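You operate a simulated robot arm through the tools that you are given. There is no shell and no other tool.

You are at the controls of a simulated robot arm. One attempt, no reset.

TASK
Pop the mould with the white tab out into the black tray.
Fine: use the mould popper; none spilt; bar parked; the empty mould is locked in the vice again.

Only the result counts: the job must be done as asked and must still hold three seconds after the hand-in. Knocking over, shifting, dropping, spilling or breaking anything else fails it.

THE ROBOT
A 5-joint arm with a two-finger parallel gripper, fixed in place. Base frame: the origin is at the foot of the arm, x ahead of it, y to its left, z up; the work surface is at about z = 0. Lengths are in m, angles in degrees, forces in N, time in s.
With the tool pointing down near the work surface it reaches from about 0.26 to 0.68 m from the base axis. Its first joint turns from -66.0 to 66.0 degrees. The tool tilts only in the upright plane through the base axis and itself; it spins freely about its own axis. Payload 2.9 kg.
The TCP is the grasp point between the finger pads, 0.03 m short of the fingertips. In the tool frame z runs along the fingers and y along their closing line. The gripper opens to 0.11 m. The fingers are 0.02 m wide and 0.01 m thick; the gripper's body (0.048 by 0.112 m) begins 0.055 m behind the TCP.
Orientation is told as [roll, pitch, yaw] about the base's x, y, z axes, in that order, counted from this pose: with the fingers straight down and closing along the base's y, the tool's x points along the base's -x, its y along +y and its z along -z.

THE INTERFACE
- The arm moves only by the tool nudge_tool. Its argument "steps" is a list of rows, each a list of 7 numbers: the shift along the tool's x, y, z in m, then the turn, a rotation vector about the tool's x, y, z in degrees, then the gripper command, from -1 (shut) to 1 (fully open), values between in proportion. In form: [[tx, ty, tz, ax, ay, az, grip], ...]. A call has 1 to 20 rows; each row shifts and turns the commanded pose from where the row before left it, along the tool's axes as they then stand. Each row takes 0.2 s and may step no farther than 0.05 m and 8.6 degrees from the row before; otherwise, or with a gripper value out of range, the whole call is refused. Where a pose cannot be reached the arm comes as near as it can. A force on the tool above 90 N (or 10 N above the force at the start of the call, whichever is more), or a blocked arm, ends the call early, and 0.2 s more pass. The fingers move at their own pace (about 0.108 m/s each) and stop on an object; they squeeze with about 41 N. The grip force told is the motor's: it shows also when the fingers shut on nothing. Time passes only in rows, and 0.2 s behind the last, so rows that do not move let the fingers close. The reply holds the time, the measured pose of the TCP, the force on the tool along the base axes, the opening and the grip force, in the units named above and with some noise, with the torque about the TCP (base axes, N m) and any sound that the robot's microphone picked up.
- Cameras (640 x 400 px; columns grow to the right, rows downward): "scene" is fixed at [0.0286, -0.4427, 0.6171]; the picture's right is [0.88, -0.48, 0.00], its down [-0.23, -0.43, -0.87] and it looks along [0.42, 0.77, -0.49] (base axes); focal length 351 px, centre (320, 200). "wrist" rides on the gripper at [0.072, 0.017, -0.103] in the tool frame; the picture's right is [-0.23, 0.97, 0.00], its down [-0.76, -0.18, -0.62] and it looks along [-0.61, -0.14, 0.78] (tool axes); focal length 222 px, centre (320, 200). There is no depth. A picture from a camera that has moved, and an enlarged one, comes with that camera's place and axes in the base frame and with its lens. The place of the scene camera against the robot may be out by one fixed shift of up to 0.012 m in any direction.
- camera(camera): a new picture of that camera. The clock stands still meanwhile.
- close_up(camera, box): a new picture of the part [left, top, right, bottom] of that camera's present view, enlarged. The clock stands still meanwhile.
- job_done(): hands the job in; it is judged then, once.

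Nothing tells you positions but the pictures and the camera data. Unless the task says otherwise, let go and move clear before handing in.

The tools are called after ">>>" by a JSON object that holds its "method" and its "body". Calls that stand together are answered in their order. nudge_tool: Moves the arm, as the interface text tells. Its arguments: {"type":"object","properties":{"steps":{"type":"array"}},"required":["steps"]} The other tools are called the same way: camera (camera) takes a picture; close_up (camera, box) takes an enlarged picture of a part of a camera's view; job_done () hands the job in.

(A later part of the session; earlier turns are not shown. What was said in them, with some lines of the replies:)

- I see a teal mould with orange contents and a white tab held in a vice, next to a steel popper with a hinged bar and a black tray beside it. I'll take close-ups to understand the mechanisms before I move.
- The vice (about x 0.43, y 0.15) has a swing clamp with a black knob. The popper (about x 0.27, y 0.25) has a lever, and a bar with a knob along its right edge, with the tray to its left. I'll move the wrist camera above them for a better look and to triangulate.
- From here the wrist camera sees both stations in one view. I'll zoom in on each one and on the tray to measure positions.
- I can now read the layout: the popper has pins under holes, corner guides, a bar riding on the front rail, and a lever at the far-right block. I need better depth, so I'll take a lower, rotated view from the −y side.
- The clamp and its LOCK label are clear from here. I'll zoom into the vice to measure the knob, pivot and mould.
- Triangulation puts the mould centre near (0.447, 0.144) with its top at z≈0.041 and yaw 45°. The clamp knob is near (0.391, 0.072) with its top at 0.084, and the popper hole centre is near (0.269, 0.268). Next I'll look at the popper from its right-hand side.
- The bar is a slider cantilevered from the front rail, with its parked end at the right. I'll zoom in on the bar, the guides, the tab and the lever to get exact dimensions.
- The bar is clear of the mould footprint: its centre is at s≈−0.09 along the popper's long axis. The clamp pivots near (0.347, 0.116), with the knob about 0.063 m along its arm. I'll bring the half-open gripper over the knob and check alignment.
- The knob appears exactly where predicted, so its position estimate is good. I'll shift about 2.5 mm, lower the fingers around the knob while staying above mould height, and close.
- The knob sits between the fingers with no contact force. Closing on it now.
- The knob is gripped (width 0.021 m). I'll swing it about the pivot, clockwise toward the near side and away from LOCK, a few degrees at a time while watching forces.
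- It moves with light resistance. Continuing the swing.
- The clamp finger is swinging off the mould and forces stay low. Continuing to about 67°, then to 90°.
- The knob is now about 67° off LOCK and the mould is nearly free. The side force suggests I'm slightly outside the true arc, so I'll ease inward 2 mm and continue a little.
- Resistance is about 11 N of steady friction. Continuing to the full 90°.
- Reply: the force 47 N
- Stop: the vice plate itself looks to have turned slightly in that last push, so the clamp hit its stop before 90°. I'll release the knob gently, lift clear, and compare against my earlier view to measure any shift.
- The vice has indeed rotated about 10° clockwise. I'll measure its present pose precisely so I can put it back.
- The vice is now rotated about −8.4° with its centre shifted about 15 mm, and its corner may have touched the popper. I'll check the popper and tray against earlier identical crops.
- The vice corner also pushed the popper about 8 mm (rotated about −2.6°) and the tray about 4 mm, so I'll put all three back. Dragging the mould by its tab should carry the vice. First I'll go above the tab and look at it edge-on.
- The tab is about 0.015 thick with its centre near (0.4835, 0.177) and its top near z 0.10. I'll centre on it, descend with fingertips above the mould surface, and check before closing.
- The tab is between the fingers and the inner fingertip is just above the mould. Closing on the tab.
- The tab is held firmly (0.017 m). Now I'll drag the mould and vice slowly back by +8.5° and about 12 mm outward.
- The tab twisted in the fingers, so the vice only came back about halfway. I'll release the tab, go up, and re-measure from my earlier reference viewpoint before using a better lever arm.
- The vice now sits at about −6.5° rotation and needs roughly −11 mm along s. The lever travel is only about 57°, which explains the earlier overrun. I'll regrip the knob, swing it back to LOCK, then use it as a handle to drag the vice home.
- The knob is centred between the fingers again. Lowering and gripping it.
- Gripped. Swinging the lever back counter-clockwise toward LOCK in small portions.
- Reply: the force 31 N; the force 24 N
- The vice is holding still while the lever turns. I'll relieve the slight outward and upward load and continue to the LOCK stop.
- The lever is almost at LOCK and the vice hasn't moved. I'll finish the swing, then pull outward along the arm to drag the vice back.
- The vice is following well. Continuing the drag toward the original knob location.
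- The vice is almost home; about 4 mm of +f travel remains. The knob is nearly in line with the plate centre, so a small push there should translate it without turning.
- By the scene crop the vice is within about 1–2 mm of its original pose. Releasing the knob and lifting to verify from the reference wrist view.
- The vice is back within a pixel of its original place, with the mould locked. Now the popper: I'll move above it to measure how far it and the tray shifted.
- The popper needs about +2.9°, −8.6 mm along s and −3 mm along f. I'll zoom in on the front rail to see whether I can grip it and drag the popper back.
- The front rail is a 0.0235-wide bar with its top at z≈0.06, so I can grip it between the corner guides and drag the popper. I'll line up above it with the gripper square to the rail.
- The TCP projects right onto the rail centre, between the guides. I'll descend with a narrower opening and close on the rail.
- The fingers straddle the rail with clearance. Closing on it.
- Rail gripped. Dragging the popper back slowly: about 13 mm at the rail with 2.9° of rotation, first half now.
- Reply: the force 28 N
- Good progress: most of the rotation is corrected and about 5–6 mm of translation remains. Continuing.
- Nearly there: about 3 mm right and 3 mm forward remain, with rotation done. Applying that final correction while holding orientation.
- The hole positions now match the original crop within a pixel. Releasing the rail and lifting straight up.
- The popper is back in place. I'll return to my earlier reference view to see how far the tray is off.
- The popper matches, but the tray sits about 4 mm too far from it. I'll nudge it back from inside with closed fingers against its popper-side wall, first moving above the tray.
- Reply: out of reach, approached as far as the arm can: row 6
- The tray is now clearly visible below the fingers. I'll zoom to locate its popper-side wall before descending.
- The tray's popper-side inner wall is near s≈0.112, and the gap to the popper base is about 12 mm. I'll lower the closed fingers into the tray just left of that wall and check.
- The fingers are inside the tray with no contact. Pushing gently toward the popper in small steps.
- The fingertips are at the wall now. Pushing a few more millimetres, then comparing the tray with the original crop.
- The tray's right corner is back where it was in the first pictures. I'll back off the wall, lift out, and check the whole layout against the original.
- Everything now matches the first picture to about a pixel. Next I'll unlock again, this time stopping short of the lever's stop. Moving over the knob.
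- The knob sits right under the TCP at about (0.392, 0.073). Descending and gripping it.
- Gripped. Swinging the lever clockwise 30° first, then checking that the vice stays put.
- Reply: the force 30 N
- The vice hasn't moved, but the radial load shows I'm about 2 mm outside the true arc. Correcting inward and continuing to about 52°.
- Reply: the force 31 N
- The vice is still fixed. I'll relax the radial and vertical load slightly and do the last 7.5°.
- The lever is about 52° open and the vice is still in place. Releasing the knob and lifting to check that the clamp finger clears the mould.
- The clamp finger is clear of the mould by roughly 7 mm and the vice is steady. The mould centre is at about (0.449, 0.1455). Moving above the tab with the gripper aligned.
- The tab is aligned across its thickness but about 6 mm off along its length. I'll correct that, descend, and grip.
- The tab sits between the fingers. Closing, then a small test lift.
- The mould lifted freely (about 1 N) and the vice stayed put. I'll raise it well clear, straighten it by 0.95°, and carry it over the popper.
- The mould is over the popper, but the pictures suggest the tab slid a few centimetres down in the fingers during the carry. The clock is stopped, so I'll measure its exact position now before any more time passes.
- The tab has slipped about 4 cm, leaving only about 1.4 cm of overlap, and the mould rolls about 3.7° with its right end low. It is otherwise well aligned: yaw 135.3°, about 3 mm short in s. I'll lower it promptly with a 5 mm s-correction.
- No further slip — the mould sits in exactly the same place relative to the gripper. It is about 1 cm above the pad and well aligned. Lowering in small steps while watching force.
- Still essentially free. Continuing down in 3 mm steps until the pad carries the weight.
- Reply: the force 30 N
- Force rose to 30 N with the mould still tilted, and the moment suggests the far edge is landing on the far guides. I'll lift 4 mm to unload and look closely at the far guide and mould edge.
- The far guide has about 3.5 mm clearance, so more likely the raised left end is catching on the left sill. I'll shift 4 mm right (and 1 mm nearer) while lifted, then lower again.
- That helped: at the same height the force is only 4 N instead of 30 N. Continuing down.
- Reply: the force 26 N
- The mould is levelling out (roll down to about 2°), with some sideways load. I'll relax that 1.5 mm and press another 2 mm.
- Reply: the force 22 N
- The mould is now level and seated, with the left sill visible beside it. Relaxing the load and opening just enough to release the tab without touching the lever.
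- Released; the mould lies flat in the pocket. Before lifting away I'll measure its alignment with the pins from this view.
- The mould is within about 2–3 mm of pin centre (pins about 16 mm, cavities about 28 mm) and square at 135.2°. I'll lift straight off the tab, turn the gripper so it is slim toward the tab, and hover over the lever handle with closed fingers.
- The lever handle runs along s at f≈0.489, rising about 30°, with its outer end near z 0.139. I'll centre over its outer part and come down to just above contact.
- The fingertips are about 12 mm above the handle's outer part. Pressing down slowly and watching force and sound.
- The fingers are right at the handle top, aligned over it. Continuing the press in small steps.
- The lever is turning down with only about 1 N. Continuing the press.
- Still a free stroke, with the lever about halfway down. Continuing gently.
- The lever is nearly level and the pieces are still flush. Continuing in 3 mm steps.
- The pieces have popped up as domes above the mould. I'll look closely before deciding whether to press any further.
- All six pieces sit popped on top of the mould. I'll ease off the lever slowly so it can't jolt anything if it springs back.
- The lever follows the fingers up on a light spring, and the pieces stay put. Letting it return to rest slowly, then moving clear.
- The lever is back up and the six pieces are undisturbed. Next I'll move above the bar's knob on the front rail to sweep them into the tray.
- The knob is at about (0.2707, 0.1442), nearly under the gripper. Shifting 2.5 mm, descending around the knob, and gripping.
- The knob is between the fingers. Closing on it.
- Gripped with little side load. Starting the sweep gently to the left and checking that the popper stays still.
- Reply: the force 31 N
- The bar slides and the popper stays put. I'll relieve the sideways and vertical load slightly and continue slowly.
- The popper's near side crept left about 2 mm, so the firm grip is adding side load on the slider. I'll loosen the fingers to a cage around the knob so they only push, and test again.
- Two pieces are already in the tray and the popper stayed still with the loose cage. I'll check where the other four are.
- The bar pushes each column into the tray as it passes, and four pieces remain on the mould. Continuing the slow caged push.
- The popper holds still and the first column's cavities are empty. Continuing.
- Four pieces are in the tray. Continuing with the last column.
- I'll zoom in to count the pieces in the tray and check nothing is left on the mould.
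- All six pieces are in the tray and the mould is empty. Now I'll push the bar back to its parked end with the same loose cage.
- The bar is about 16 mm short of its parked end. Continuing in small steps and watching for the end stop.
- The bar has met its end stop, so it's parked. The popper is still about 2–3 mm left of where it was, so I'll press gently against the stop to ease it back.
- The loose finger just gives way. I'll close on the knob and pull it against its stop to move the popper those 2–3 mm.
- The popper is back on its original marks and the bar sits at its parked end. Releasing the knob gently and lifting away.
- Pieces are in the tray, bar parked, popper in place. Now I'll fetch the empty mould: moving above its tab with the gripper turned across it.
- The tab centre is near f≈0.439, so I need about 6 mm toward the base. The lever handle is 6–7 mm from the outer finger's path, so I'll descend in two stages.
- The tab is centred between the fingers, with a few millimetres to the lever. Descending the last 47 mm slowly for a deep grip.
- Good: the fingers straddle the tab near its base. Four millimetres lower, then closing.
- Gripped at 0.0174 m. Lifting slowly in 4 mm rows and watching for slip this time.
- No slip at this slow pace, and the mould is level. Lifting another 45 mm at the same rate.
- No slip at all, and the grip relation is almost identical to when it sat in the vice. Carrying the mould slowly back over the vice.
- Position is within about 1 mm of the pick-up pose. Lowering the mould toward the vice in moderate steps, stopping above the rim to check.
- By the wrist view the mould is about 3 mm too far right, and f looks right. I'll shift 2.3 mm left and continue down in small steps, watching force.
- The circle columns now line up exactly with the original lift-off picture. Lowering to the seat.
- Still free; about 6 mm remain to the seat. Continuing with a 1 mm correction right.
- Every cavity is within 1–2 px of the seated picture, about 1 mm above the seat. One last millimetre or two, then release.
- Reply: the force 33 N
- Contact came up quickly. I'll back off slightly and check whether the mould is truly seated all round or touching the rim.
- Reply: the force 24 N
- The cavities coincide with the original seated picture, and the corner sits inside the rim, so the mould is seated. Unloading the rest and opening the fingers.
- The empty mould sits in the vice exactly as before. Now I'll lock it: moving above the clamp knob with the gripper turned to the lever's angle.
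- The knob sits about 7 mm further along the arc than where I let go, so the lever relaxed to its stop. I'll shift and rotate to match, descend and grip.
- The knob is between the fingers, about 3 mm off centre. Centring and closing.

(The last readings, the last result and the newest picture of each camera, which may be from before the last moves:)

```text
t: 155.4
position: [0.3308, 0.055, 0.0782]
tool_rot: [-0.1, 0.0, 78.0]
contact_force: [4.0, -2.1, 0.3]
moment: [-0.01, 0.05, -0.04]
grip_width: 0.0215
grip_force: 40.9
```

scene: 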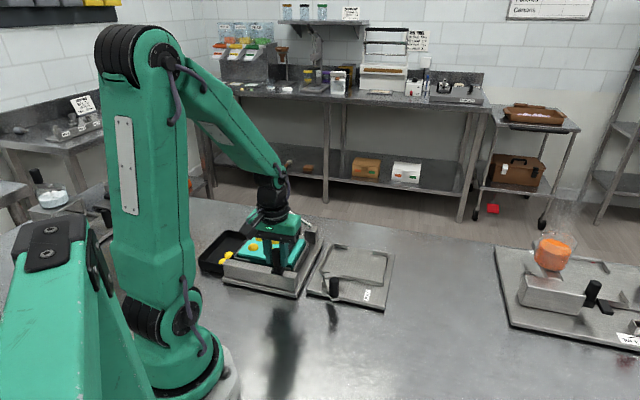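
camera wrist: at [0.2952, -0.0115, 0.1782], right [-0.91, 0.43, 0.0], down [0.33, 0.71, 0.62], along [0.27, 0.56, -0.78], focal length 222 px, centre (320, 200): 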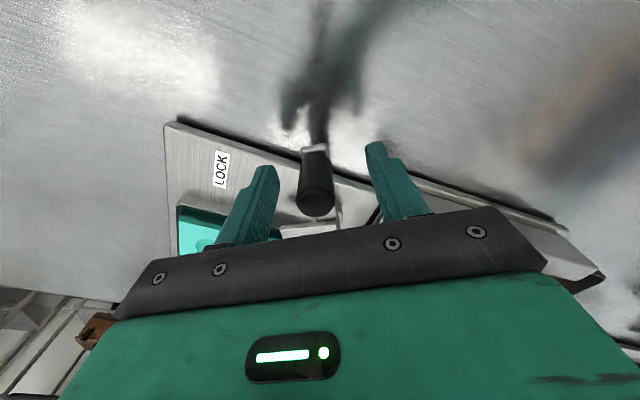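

Gripped with little load. Swinging the lever toward LOCK in portions with a re-fitted arc (pivot ≈ (0.346, 0.118), radius 0.064).

>>> {"method": "nudge_tool", "body": {"steps": [[-0.0003, -0.0083, 0, 0, 0, -7.4, -1], [-0.0003, -0.0083, 0, 0, 0, -7.4, -1], [-0.0003, -0.0083, 0, 0, 0, -7.4, -1], [0, 0, 0, 0, 0, 0, -1]]}}

>>> {"method": "close_up", "body": {"camera": "scene", "box": [310, 215, 400, 315]}}

```text
t: 156.4
position: [0.3556, 0.0539, 0.0778]
tool_rot: [0.2, 0.0, 100.3]
contact_force: [-4.9, -5.3, 0.6]
moment: [0.0, -0.29, 0.35]
grip_width: 0.0216
grip_force: 41.3
```

```text
4.00 times, centred on (355, 265) of scene
camera zoom: at [0.0286, -0.4426, 0.6171], right [0.88, -0.48, 0.0], down [-0.23, -0.43, -0.87], along [0.42, 0.77, -0.49], focal length 1402 px, centre (180, -60)
```

zoom: 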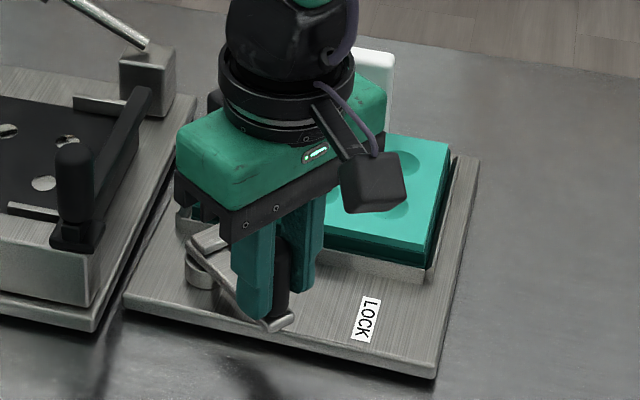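

Low forces and the vice is steady. Continuing.

>>> {"method": "nudge_tool", "body": {"steps": [[-0.0003, -0.0083, 0, 0, 0, -7.4, -1], [-0.0003, -0.0083, 0, 0, 0, -7.4, -1], [-0.0003, -0.0083, 0, 0, 0, -7.4, -1], [0, 0, 0, 0, 0, 0, -1]]}}

>>> {"method": "close_up", "body": {"camera": "scene", "box": [310, 215, 400, 315]}}

```text
t: 157.4
position: [0.3807, 0.0637, 0.0774]
tool_rot: [0.0, 0.0, 122.5]
contact_force: [-0.3, 1.5, -0.2]
moment: [-0.16, 0.04, 0.06]
grip_width: 0.0217
grip_force: 40.9
```

```text
4.00 times, centred on (355, 265) of scene
camera zoom: at [0.0287, -0.4426, 0.6172], right [0.88, -0.48, 0.0], down [-0.23, -0.43, -0.87], along [0.42, 0.77, -0.49], focal length 1402 px, centre (180, -60)
```

zoom: 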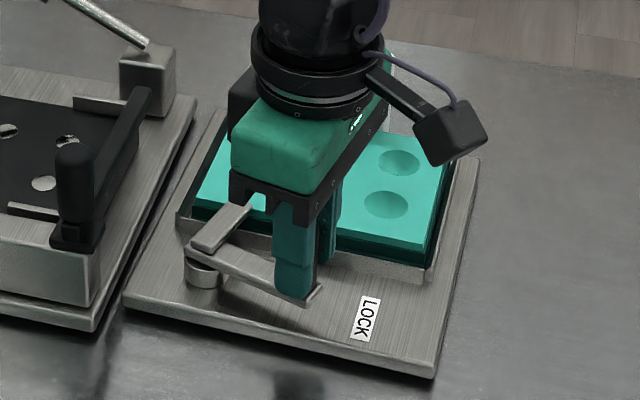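

About 14° remain. One more step, then a careful finish at the LOCK stop.

>>> {"method": "nudge_tool", "body": {"steps": [[-0.0003, -0.0083, 0, 0, 0, -7.4, -1], [0, 0, 0, 0, 0, 0, -1]]}}

>>> {"method": "nudge_tool", "body": {"steps": [[-0.0002, -0.0045, 0, 0, 0, -4, -1], [0, 0, 0, 0, 0, 0, -1]]}}

>>> {"method": "close_up", "body": {"camera": "scene", "box": [310, 215, 400, 315]}}

```text
t: 158.0
position: [0.3867, 0.0665, 0.0787]
tool_rot: [0.0, -0.1, 129.8]
contact_force: [-3.3, -1.8, 0.6]
moment: [-0.22, -0.24, 0.25]
grip_width: 0.0213
grip_force: 40.4
```

```text
t: 158.6
position: [0.3903, 0.0708, 0.0788]
tool_rot: [0.1, 0.0, 133.8]
contact_force: [2.9, -1.8, -0.3]
moment: [-0.43, -0.11, 0.06]
grip_width: 0.0215
grip_force: 40.9
```

```text
4.00 times, centred on (355, 265) of scene
camera zoom: at [0.0287, -0.4426, 0.6172], right [0.88, -0.48, 0.0], down [-0.23, -0.43, -0.87], along [0.42, 0.77, -0.49], focal length 1402 px, centre (180, -60)
```

zoom: 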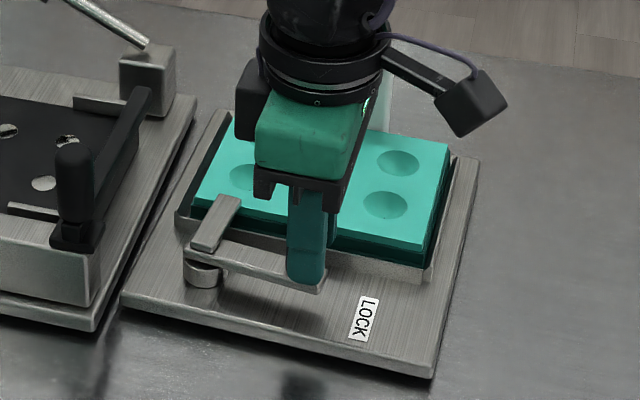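

Almost locked; a few degrees remain, and the vice drifted about 3 mm left, which I'll pull back afterwards. Finishing the swing to the stop.

>>> {"method": "nudge_tool", "body": {"steps": [[0, -0.0035, 0, 0, 0, -3, -1], [0, 0, 0, 0, 0, 0, -1]]}}

>>> {"method": "close_up", "body": {"camera": "scene", "box": [310, 215, 400, 315]}}

```text
t: 159.2
position: [0.3922, 0.0718, 0.0777]
tool_rot: [-0.1, -0.1, 136.9]
contact_force: [2.0, -0.1, 0.4]
moment: [-0.33, -0.24, 0.07]
grip_width: 0.0216
grip_force: 41.8
```

```text
4.00 times, centred on (355, 265) of scene
camera zoom: at [0.0287, -0.4426, 0.6172], right [0.88, -0.48, 0.0], down [-0.23, -0.43, -0.87], along [0.42, 0.77, -0.49], focal length 1402 px, centre (180, -60)
```

zoom: 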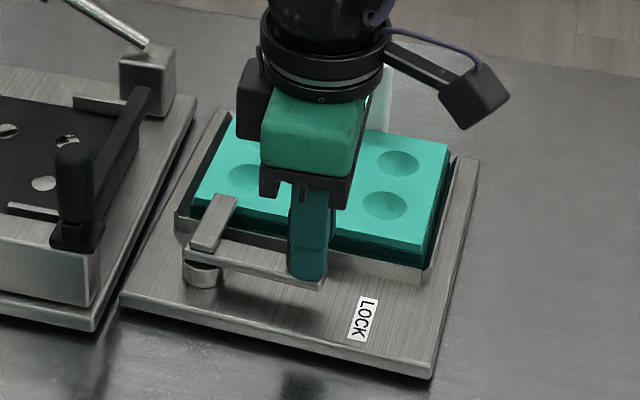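

I'll compare the arm's angle with the plate edge in a closer view to see whether it's fully at LOCK.

>>> {"method": "close_up", "body": {"camera": "scene", "box": [315, 240, 395, 315]}}

>>> {"method": "camera", "body": {"camera": "wrist"}}

>>> {"method": "close_up", "body": {"camera": "wrist", "box": [250, 60, 400, 240]}}

```text
5.33 times, centred on (355, 278) of scene
camera zoom: at [0.0287, -0.4426, 0.6172], right [0.88, -0.48, 0.0], down [-0.23, -0.43, -0.87], along [0.42, 0.77, -0.49], focal length 1870 px, centre (133, -213)
```

zoom: 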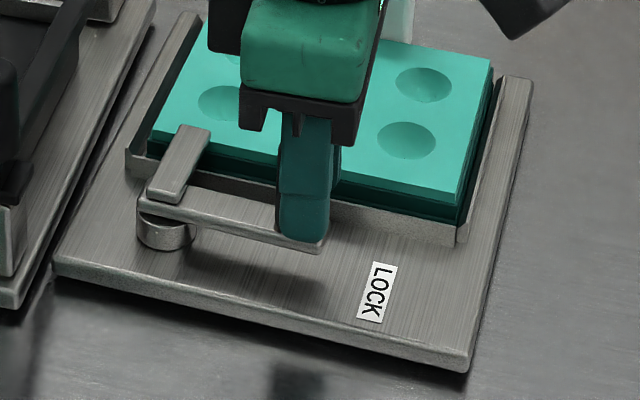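

```text
taken
camera wrist: at [0.4323, 0.0105, 0.1819], right [-0.83, -0.55, 0.0], down [-0.43, 0.65, 0.62], along [-0.35, 0.52, -0.78], focal length 222 px, centre (320, 200)
```

wrist: 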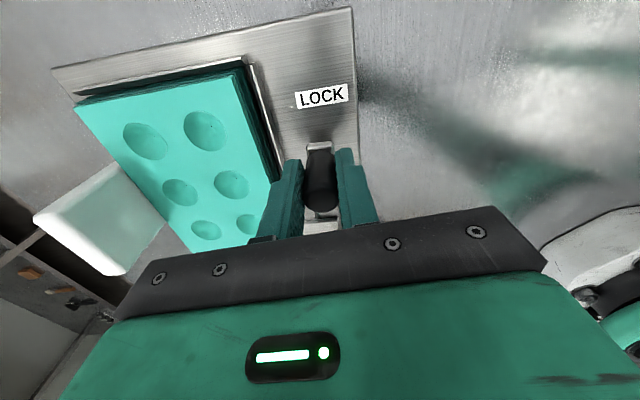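

```text
2.22 times, centred on (325, 150) of wrist
camera zoom: at [0.4323, 0.0105, 0.1819], right [-0.83, -0.55, 0.0], down [-0.43, 0.65, 0.62], along [-0.35, 0.52, -0.78], focal length 494 px, centre (309, 311)
```

zoom: 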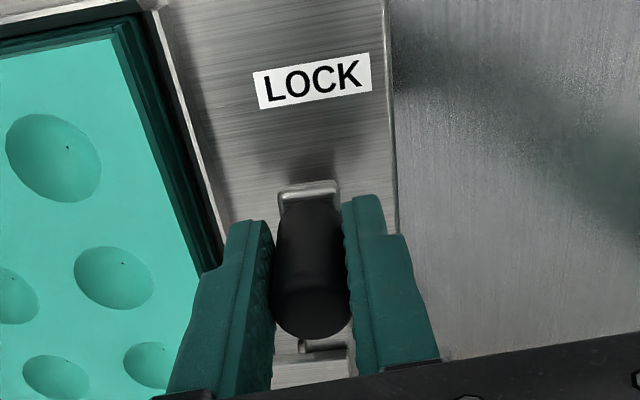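

The arm looks nearly parallel to the plate edge but may have a few degrees left. Nudging gently further and watching for the stop.

>>> {"method": "nudge_tool", "body": {"steps": [[0, -0.0025, 0, 0, 0, 0, -1], [0, 0, 0, 0, 0, 0, -1]]}}

>>> {"method": "close_up", "body": {"camera": "scene", "box": [315, 240, 395, 315]}}

```text
t: 159.8
position: [0.3923, 0.0747, 0.077]
tool_rot: [0.3, -0.2, 136.8]
contact_force: [-5.4, -3.6, -0.8]
moment: [0.32, 0.1, 0.47]
grip_width: 0.0218
grip_force: 40.8
```

```text
5.33 times, centred on (355, 278) of scene
camera zoom: at [0.0287, -0.4426, 0.6171], right [0.88, -0.48, 0.0], down [-0.23, -0.43, -0.87], along [0.42, 0.77, -0.49], focal length 1870 px, centre (133, -213)
```

zoom: 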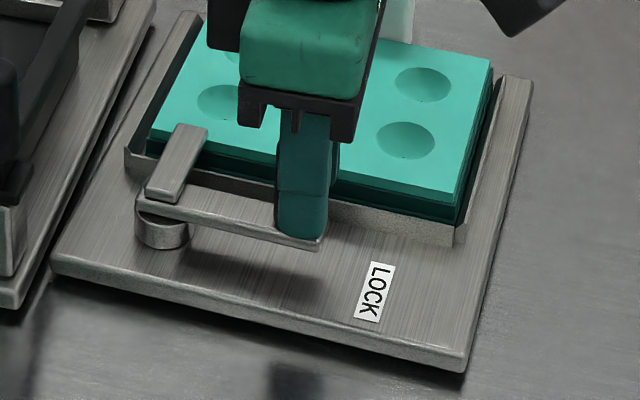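

>>> {"method": "nudge_tool", "body": {"steps": [[0.001, -0.002, 0, 0, 0, 0.5, -1], [0, 0, 0, 0, 0, 0, -1]]}}

>>> {"method": "close_up", "body": {"camera": "scene", "box": [315, 240, 395, 315]}}

>>> {"method": "close_up", "body": {"camera": "scene", "box": [310, 215, 400, 315]}}

```text
t: 160.4
position: [0.3953, 0.0763, 0.079]
tool_rot: [0.0, 0.0, 136.2]
contact_force: [-6.6, -10.5, 0.1]
moment: [0.53, -0.27, 0.1]
grip_width: 0.0214
grip_force: 41.1
```

```text
5.33 times, centred on (355, 278) of scene
camera zoom: at [0.0286, -0.4427, 0.6171], right [0.88, -0.48, 0.0], down [-0.23, -0.43, -0.87], along [0.42, 0.77, -0.49], focal length 1870 px, centre (133, -213)
```

zoom: 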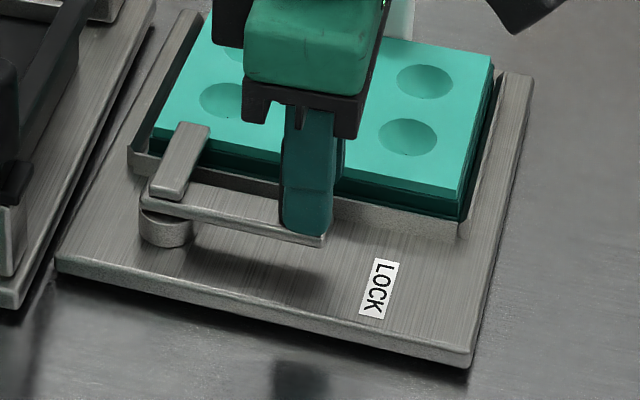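

```text
4.00 times, centred on (355, 265) of scene
camera zoom: at [0.0286, -0.4427, 0.6171], right [0.88, -0.48, 0.0], down [-0.23, -0.43, -0.87], along [0.42, 0.77, -0.49], focal length 1402 px, centre (180, -60)
```

zoom: 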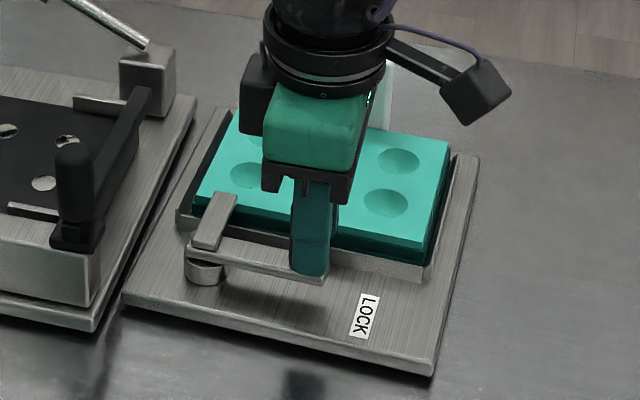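

The lever is firmly at the LOCK stop, since further pushing just moves the vice. The vice is about 5 mm left on its near side, so I'll pull it back along the arm.

>>> {"method": "nudge_tool", "body": {"steps": [[0.0025, 0.0005, 0, 0, 0, 0, -1], [0.0025, 0.0, 0, 0, 0, 0, -1], [0, 0, 0, 0, 0, 0, -1]]}}

>>> {"method": "close_up", "body": {"camera": "scene", "box": [310, 215, 400, 315]}}

```text
t: 161.2
position: [0.3993, 0.0715, 0.0795]
tool_rot: [0.0, 0.0, 136.3]
contact_force: [-3.3, 3.5, 1.0]
moment: [0.49, -0.21, 0.05]
grip_width: 0.0214
grip_force: 41.0
```

```text
4.00 times, centred on (355, 265) of scene
camera zoom: at [0.0287, -0.4426, 0.6172], right [0.88, -0.48, 0.0], down [-0.23, -0.43, -0.87], along [0.42, 0.77, -0.49], focal length 1402 px, centre (180, -60)
```

zoom: 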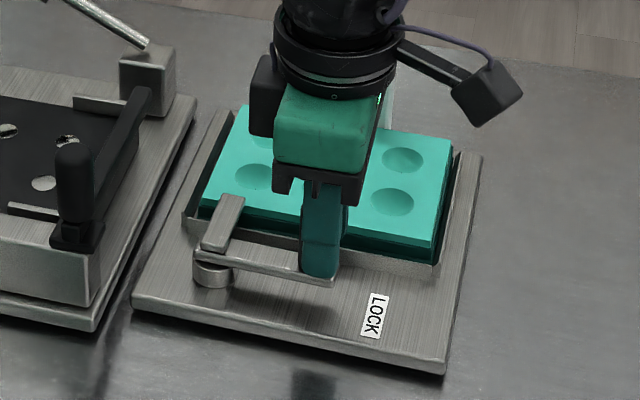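

The lever is at LOCK and s is right, but the vice now sits about 6–7 mm too far outward (+f). I'll release the knob and use the tab, which is in line with the vice's centre, to draw it back.

>>> {"method": "nudge_tool", "body": {"steps": [[0, 0.0008, 0, 0, 0, 0, -1], [0, 0, 0, 0, 0, 0, -0.4], [0, 0, 0, 0, 0, 0, -0.1], [0, 0, -0.03, 0, 0, 0, 0.0], [0, 0, -0.05, 0, 0, 0, 0.0], [0, 0, -0.05, 0, 0, 0, 0.0], [-0.0024, -0.0395, 0, 0, 0, 0.5, 0.0], [-0.0024, -0.0395, 0, 0, 0, 0.5, 0.0], [-0.0025, -0.0395, 0, 0, 0, 0, 0.0], [-0.0025, -0.0395, 0, 0, 0, 0, 0.0], [0, 0, 0, 0, 0, 0, 0.0]]}}

>>> {"method": "close_up", "body": {"camera": "scene", "box": [310, 215, 400, 315]}}

>>> {"method": "camera", "body": {"camera": "wrist"}}

>>> {"method": "close_up", "body": {"camera": "wrist", "box": [230, 40, 430, 200]}}

```text
t: 163.6
position: [0.5021, 0.1919, 0.2105]
tool_rot: [0.0, 0.0, 135.3]
contact_force: [-0.4, 0.5, 0.0]
moment: [0.02, 0.02, -0.02]
grip_width: 0.055
grip_force: 0.0
```

```text
4.00 times, centred on (355, 265) of scene
camera zoom: at [0.0286, -0.4426, 0.6171], right [0.88, -0.48, 0.0], down [-0.23, -0.43, -0.87], along [0.42, 0.77, -0.49], focal length 1402 px, centre (180, -60)
```

zoom: 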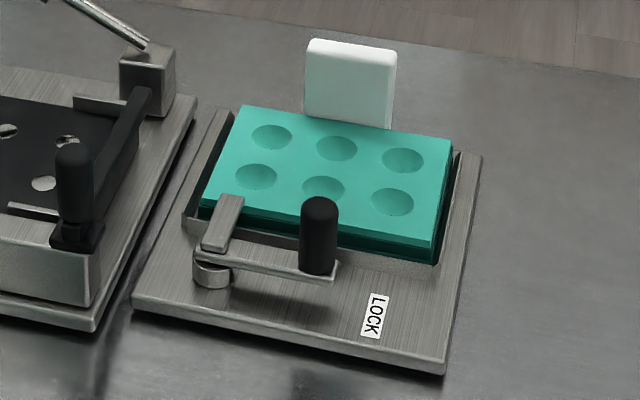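

```text
taken
camera wrist: at [0.5402, 0.1286, 0.3138], right [-0.85, -0.53, 0.0], down [-0.42, 0.66, 0.62], along [-0.33, 0.53, -0.78], focal length 222 px, centre (320, 200)
```

wrist: 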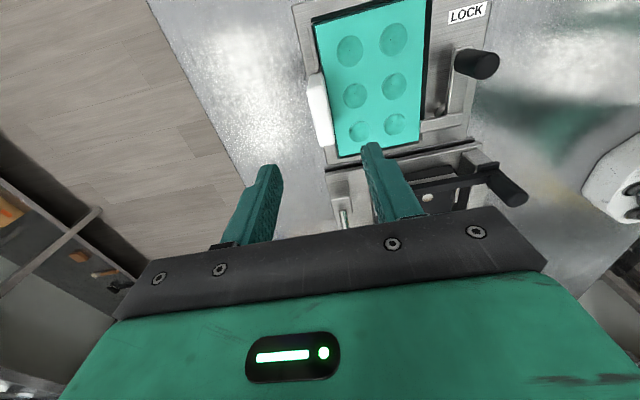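

```text
2.50 times, centred on (330, 120) of wrist
camera zoom: at [0.5402, 0.1286, 0.3138], right [-0.85, -0.53, 0.0], down [-0.42, 0.66, 0.62], along [-0.33, 0.53, -0.78], focal length 555 px, centre (295, 400)
```

zoom: 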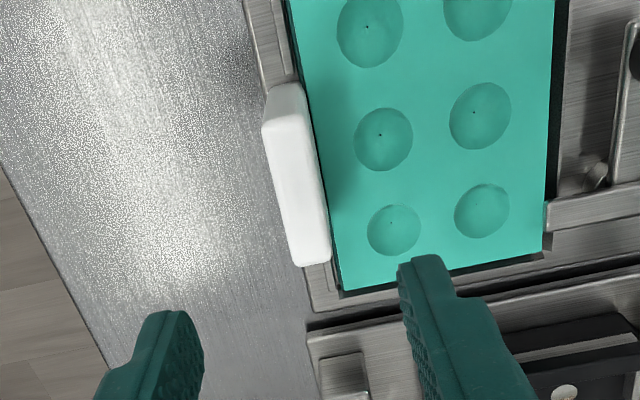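

The clamp looks exactly as in the original locked state. Now I'll take the tab and draw the vice about 6 mm back toward the base.

>>> {"method": "nudge_tool", "body": {"steps": [[0.003, 0.002, 0, 0, 0, 0, 0.0], [0, 0, 0.033, 0, 0, 0, 0.0], [0, 0, 0.033, 0, 0, 0, 0.0], [0, 0, 0.033, 0, 0, 0, 0.0], [0, 0, 0.031, 0, 0, 0, 0.0], [0, 0, 0, 0, 0, 0, 0.0]]}}

>>> {"method": "camera", "body": {"camera": "wrist"}}

```text
t: 165.0
position: [0.5013, 0.1876, 0.0797]
tool_rot: [0.0, 0.1, 135.2]
contact_force: [-0.1, -0.6, -0.2]
moment: [0.01, -0.01, 0.01]
grip_width: 0.0552
grip_force: 0.1
```

```text
taken
camera wrist: at [0.5401, 0.1236, 0.1836], right [-0.85, -0.53, 0.0], down [-0.42, 0.66, 0.62], along [-0.33, 0.53, -0.78], focal length 222 px, centre (320, 200)
```

wrist: 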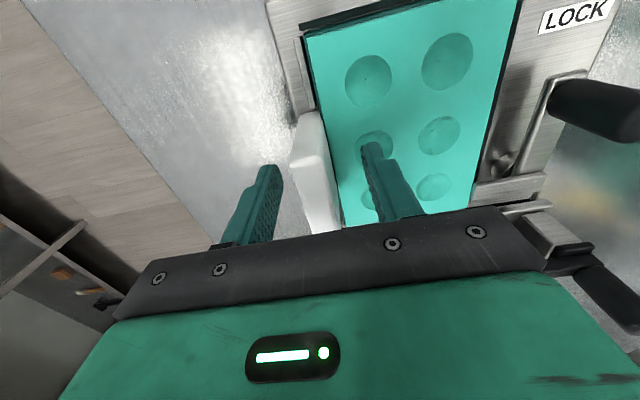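

The tab is between the fingers. Gripping it and drawing the vice back in small steps.

>>> {"method": "nudge_tool", "body": {"steps": [[0, 0, 0, 0, 0, 0, -0.5], [0, 0, 0, 0, 0, 0, -0.8], [0, 0, 0, 0, 0, 0, -1], [0, 0, 0, 0, 0, 0, -1]]}}

>>> {"method": "nudge_tool", "body": {"steps": [[0, 0.002, 0, 0, 0, 0, -1], [0, 0.002, 0, 0, 0, 0, -1], [0, 0, 0, 0, 0, 0, -1]]}}

>>> {"method": "close_up", "body": {"camera": "scene", "box": [310, 215, 400, 315]}}

```text
t: 166.0
position: [0.5017, 0.1866, 0.0803]
tool_rot: [-0.1, 0.1, 135.3]
contact_force: [9.2, 13.7, -1.6]
moment: [-0.51, -0.61, -0.1]
grip_width: 0.0174
grip_force: 41.3
```

```text
t: 166.8
position: [0.5009, 0.1839, 0.0807]
tool_rot: [-0.3, 0.2, 135.3]
contact_force: [8.1, 23.6, 16.1]
moment: [0.27, 0.62, -0.42]
grip_width: 0.0177
grip_force: 40.7
```

```text
4.00 times, centred on (355, 265) of scene
camera zoom: at [0.0285, -0.4427, 0.6171], right [0.88, -0.48, 0.0], down [-0.23, -0.43, -0.87], along [0.42, 0.77, -0.49], focal length 1402 px, centre (180, -60)
```

zoom: 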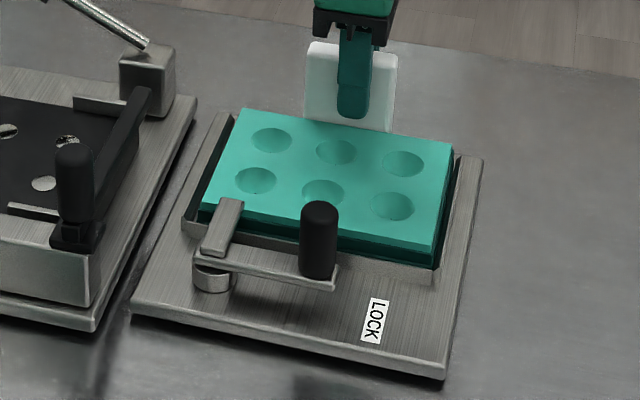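

The vice is now within half a pixel of its original place. Releasing the tab gently and lifting away.

>>> {"method": "nudge_tool", "body": {"steps": [[0, -0.0005, -0.0005, 0, 0, 0, -1], [0, 0, 0, 0, 0, 0, -0.5], [0, 0, 0, 0, 0, 0, -0.1], [0, 0, 0, 0, 0, 0, 0.0], [0, 0, -0.02, 0, 0, 0, 0.0], [0, 0, -0.04, 0, 0, 0, 0.0], [0, 0, -0.05, 0, 0, 0, 0.0], [0, 0, -0.05, 0, 0, 0, 0.5], [0, 0, -0.05, 0, 0, 0, 1], [0, 0, 0, 0, 0, 0, 1]]}}

>>> {"method": "close_up", "body": {"camera": "scene", "box": [310, 215, 400, 315]}}

>>> {"method": "close_up", "body": {"camera": "scene", "box": [190, 180, 410, 318]}}

>>> {"method": "close_up", "body": {"camera": "scene", "box": [215, 225, 325, 305]}}

>>> {"method": "camera", "body": {"camera": "scene"}}

>>> {"method": "camera", "body": {"camera": "wrist"}}

```text
t: 169.0
position: [0.5024, 0.183, 0.2886]
tool_rot: [0.0, 0.0, 135.4]
contact_force: [0.1, 0.0, -0.2]
moment: [-0.02, 0.01, -0.02]
grip_width: 0.1101
grip_force: 0.1
```

```text
4.00 times, centred on (355, 265) of scene
camera zoom: at [0.0286, -0.4427, 0.6171], right [0.88, -0.48, 0.0], down [-0.23, -0.43, -0.87], along [0.42, 0.77, -0.49], focal length 1402 px, centre (180, -60)
```

zoom: 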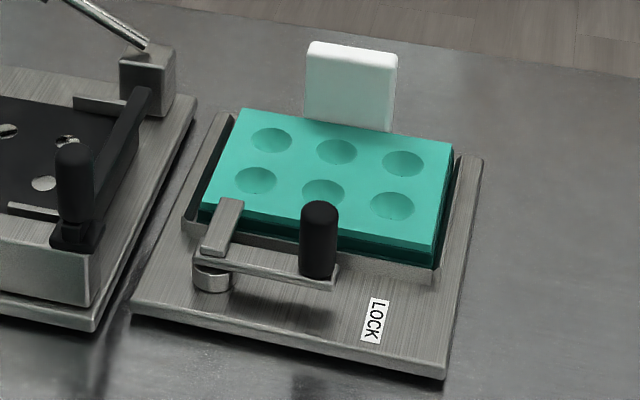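

```text
2.90 times, centred on (300, 249) of scene
camera zoom: at [0.0286, -0.4427, 0.6171], right [0.88, -0.48, 0.0], down [-0.23, -0.43, -0.87], along [0.42, 0.77, -0.49], focal length 1016 px, centre (378, 58)
```

zoom: 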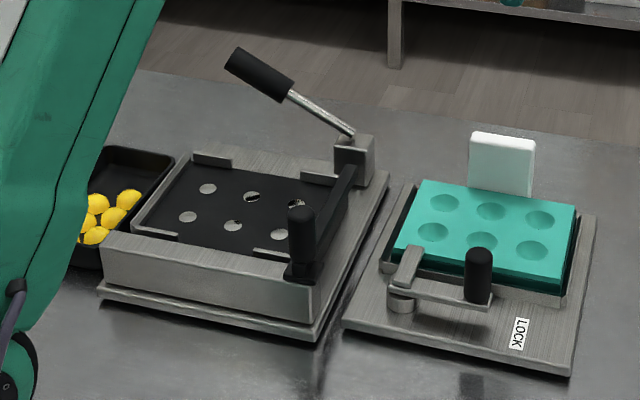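

```text
5.00 times, centred on (270, 265) of scene
camera zoom: at [0.0286, -0.4427, 0.6171], right [0.88, -0.48, 0.0], down [-0.23, -0.43, -0.87], along [0.42, 0.77, -0.49], focal length 1753 px, centre (570, -125)
```

zoom: 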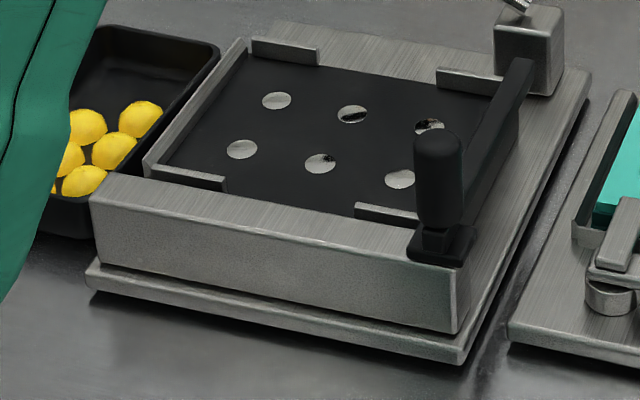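

```text
taken
```

scene: 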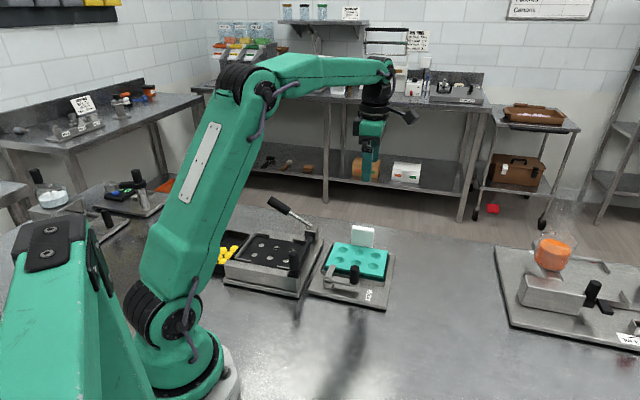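

```text
taken
camera wrist: at [0.5409, 0.1195, 0.3926], right [-0.85, -0.53, 0.0], down [-0.42, 0.66, 0.62], along [-0.33, 0.53, -0.78], focal length 222 px, centre (320, 200)
```

wrist: 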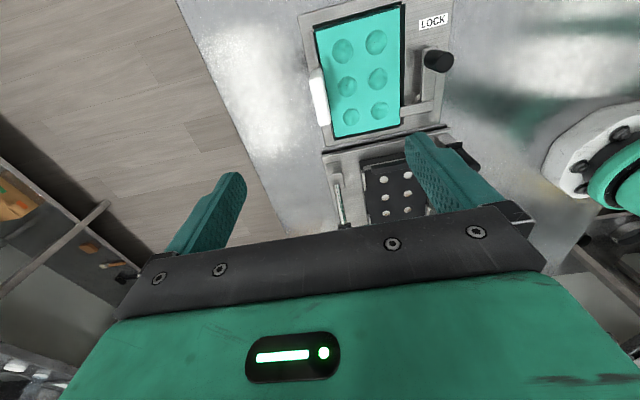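

Final check: all six pieces are in the black tray, and the bar is at its parked end. The lever is up, the empty mould is clamped at LOCK, and the stations match the first picture to about a pixel. The gripper is open and clear, so I'm handing in.

>>> {"method": "job_done", "body": {}}

```text
The job is handed in.
```

The job is handed in: all six pieces from the white-tab mould went into the black tray using the mould popper, and none were spilt. The bar is back at its parked end, and the empty mould is in the vice with its clamp at LOCK.

I did shift three things along the way. I swung the vice clamp past its stop on the first try, which turned the vice about 8° and pushed the popper roughly 8 mm and the tray about 4 mm. I dragged all three back. By the scene camera, the vice and popper are within about a pixel (a couple of millimetres) of where they started. The tray is close too, but I only pushed it straight back toward the popper, so it may still be a few millimetres off sideways. The popper and vice also crept a few millimetres later and I corrected those as well. If the check allows no movement at all, that could count against it.

The mould also slipped about 4 cm in the grip while I carried it to the popper, before any pieces were popped. I lowered it safely and nothing came out.
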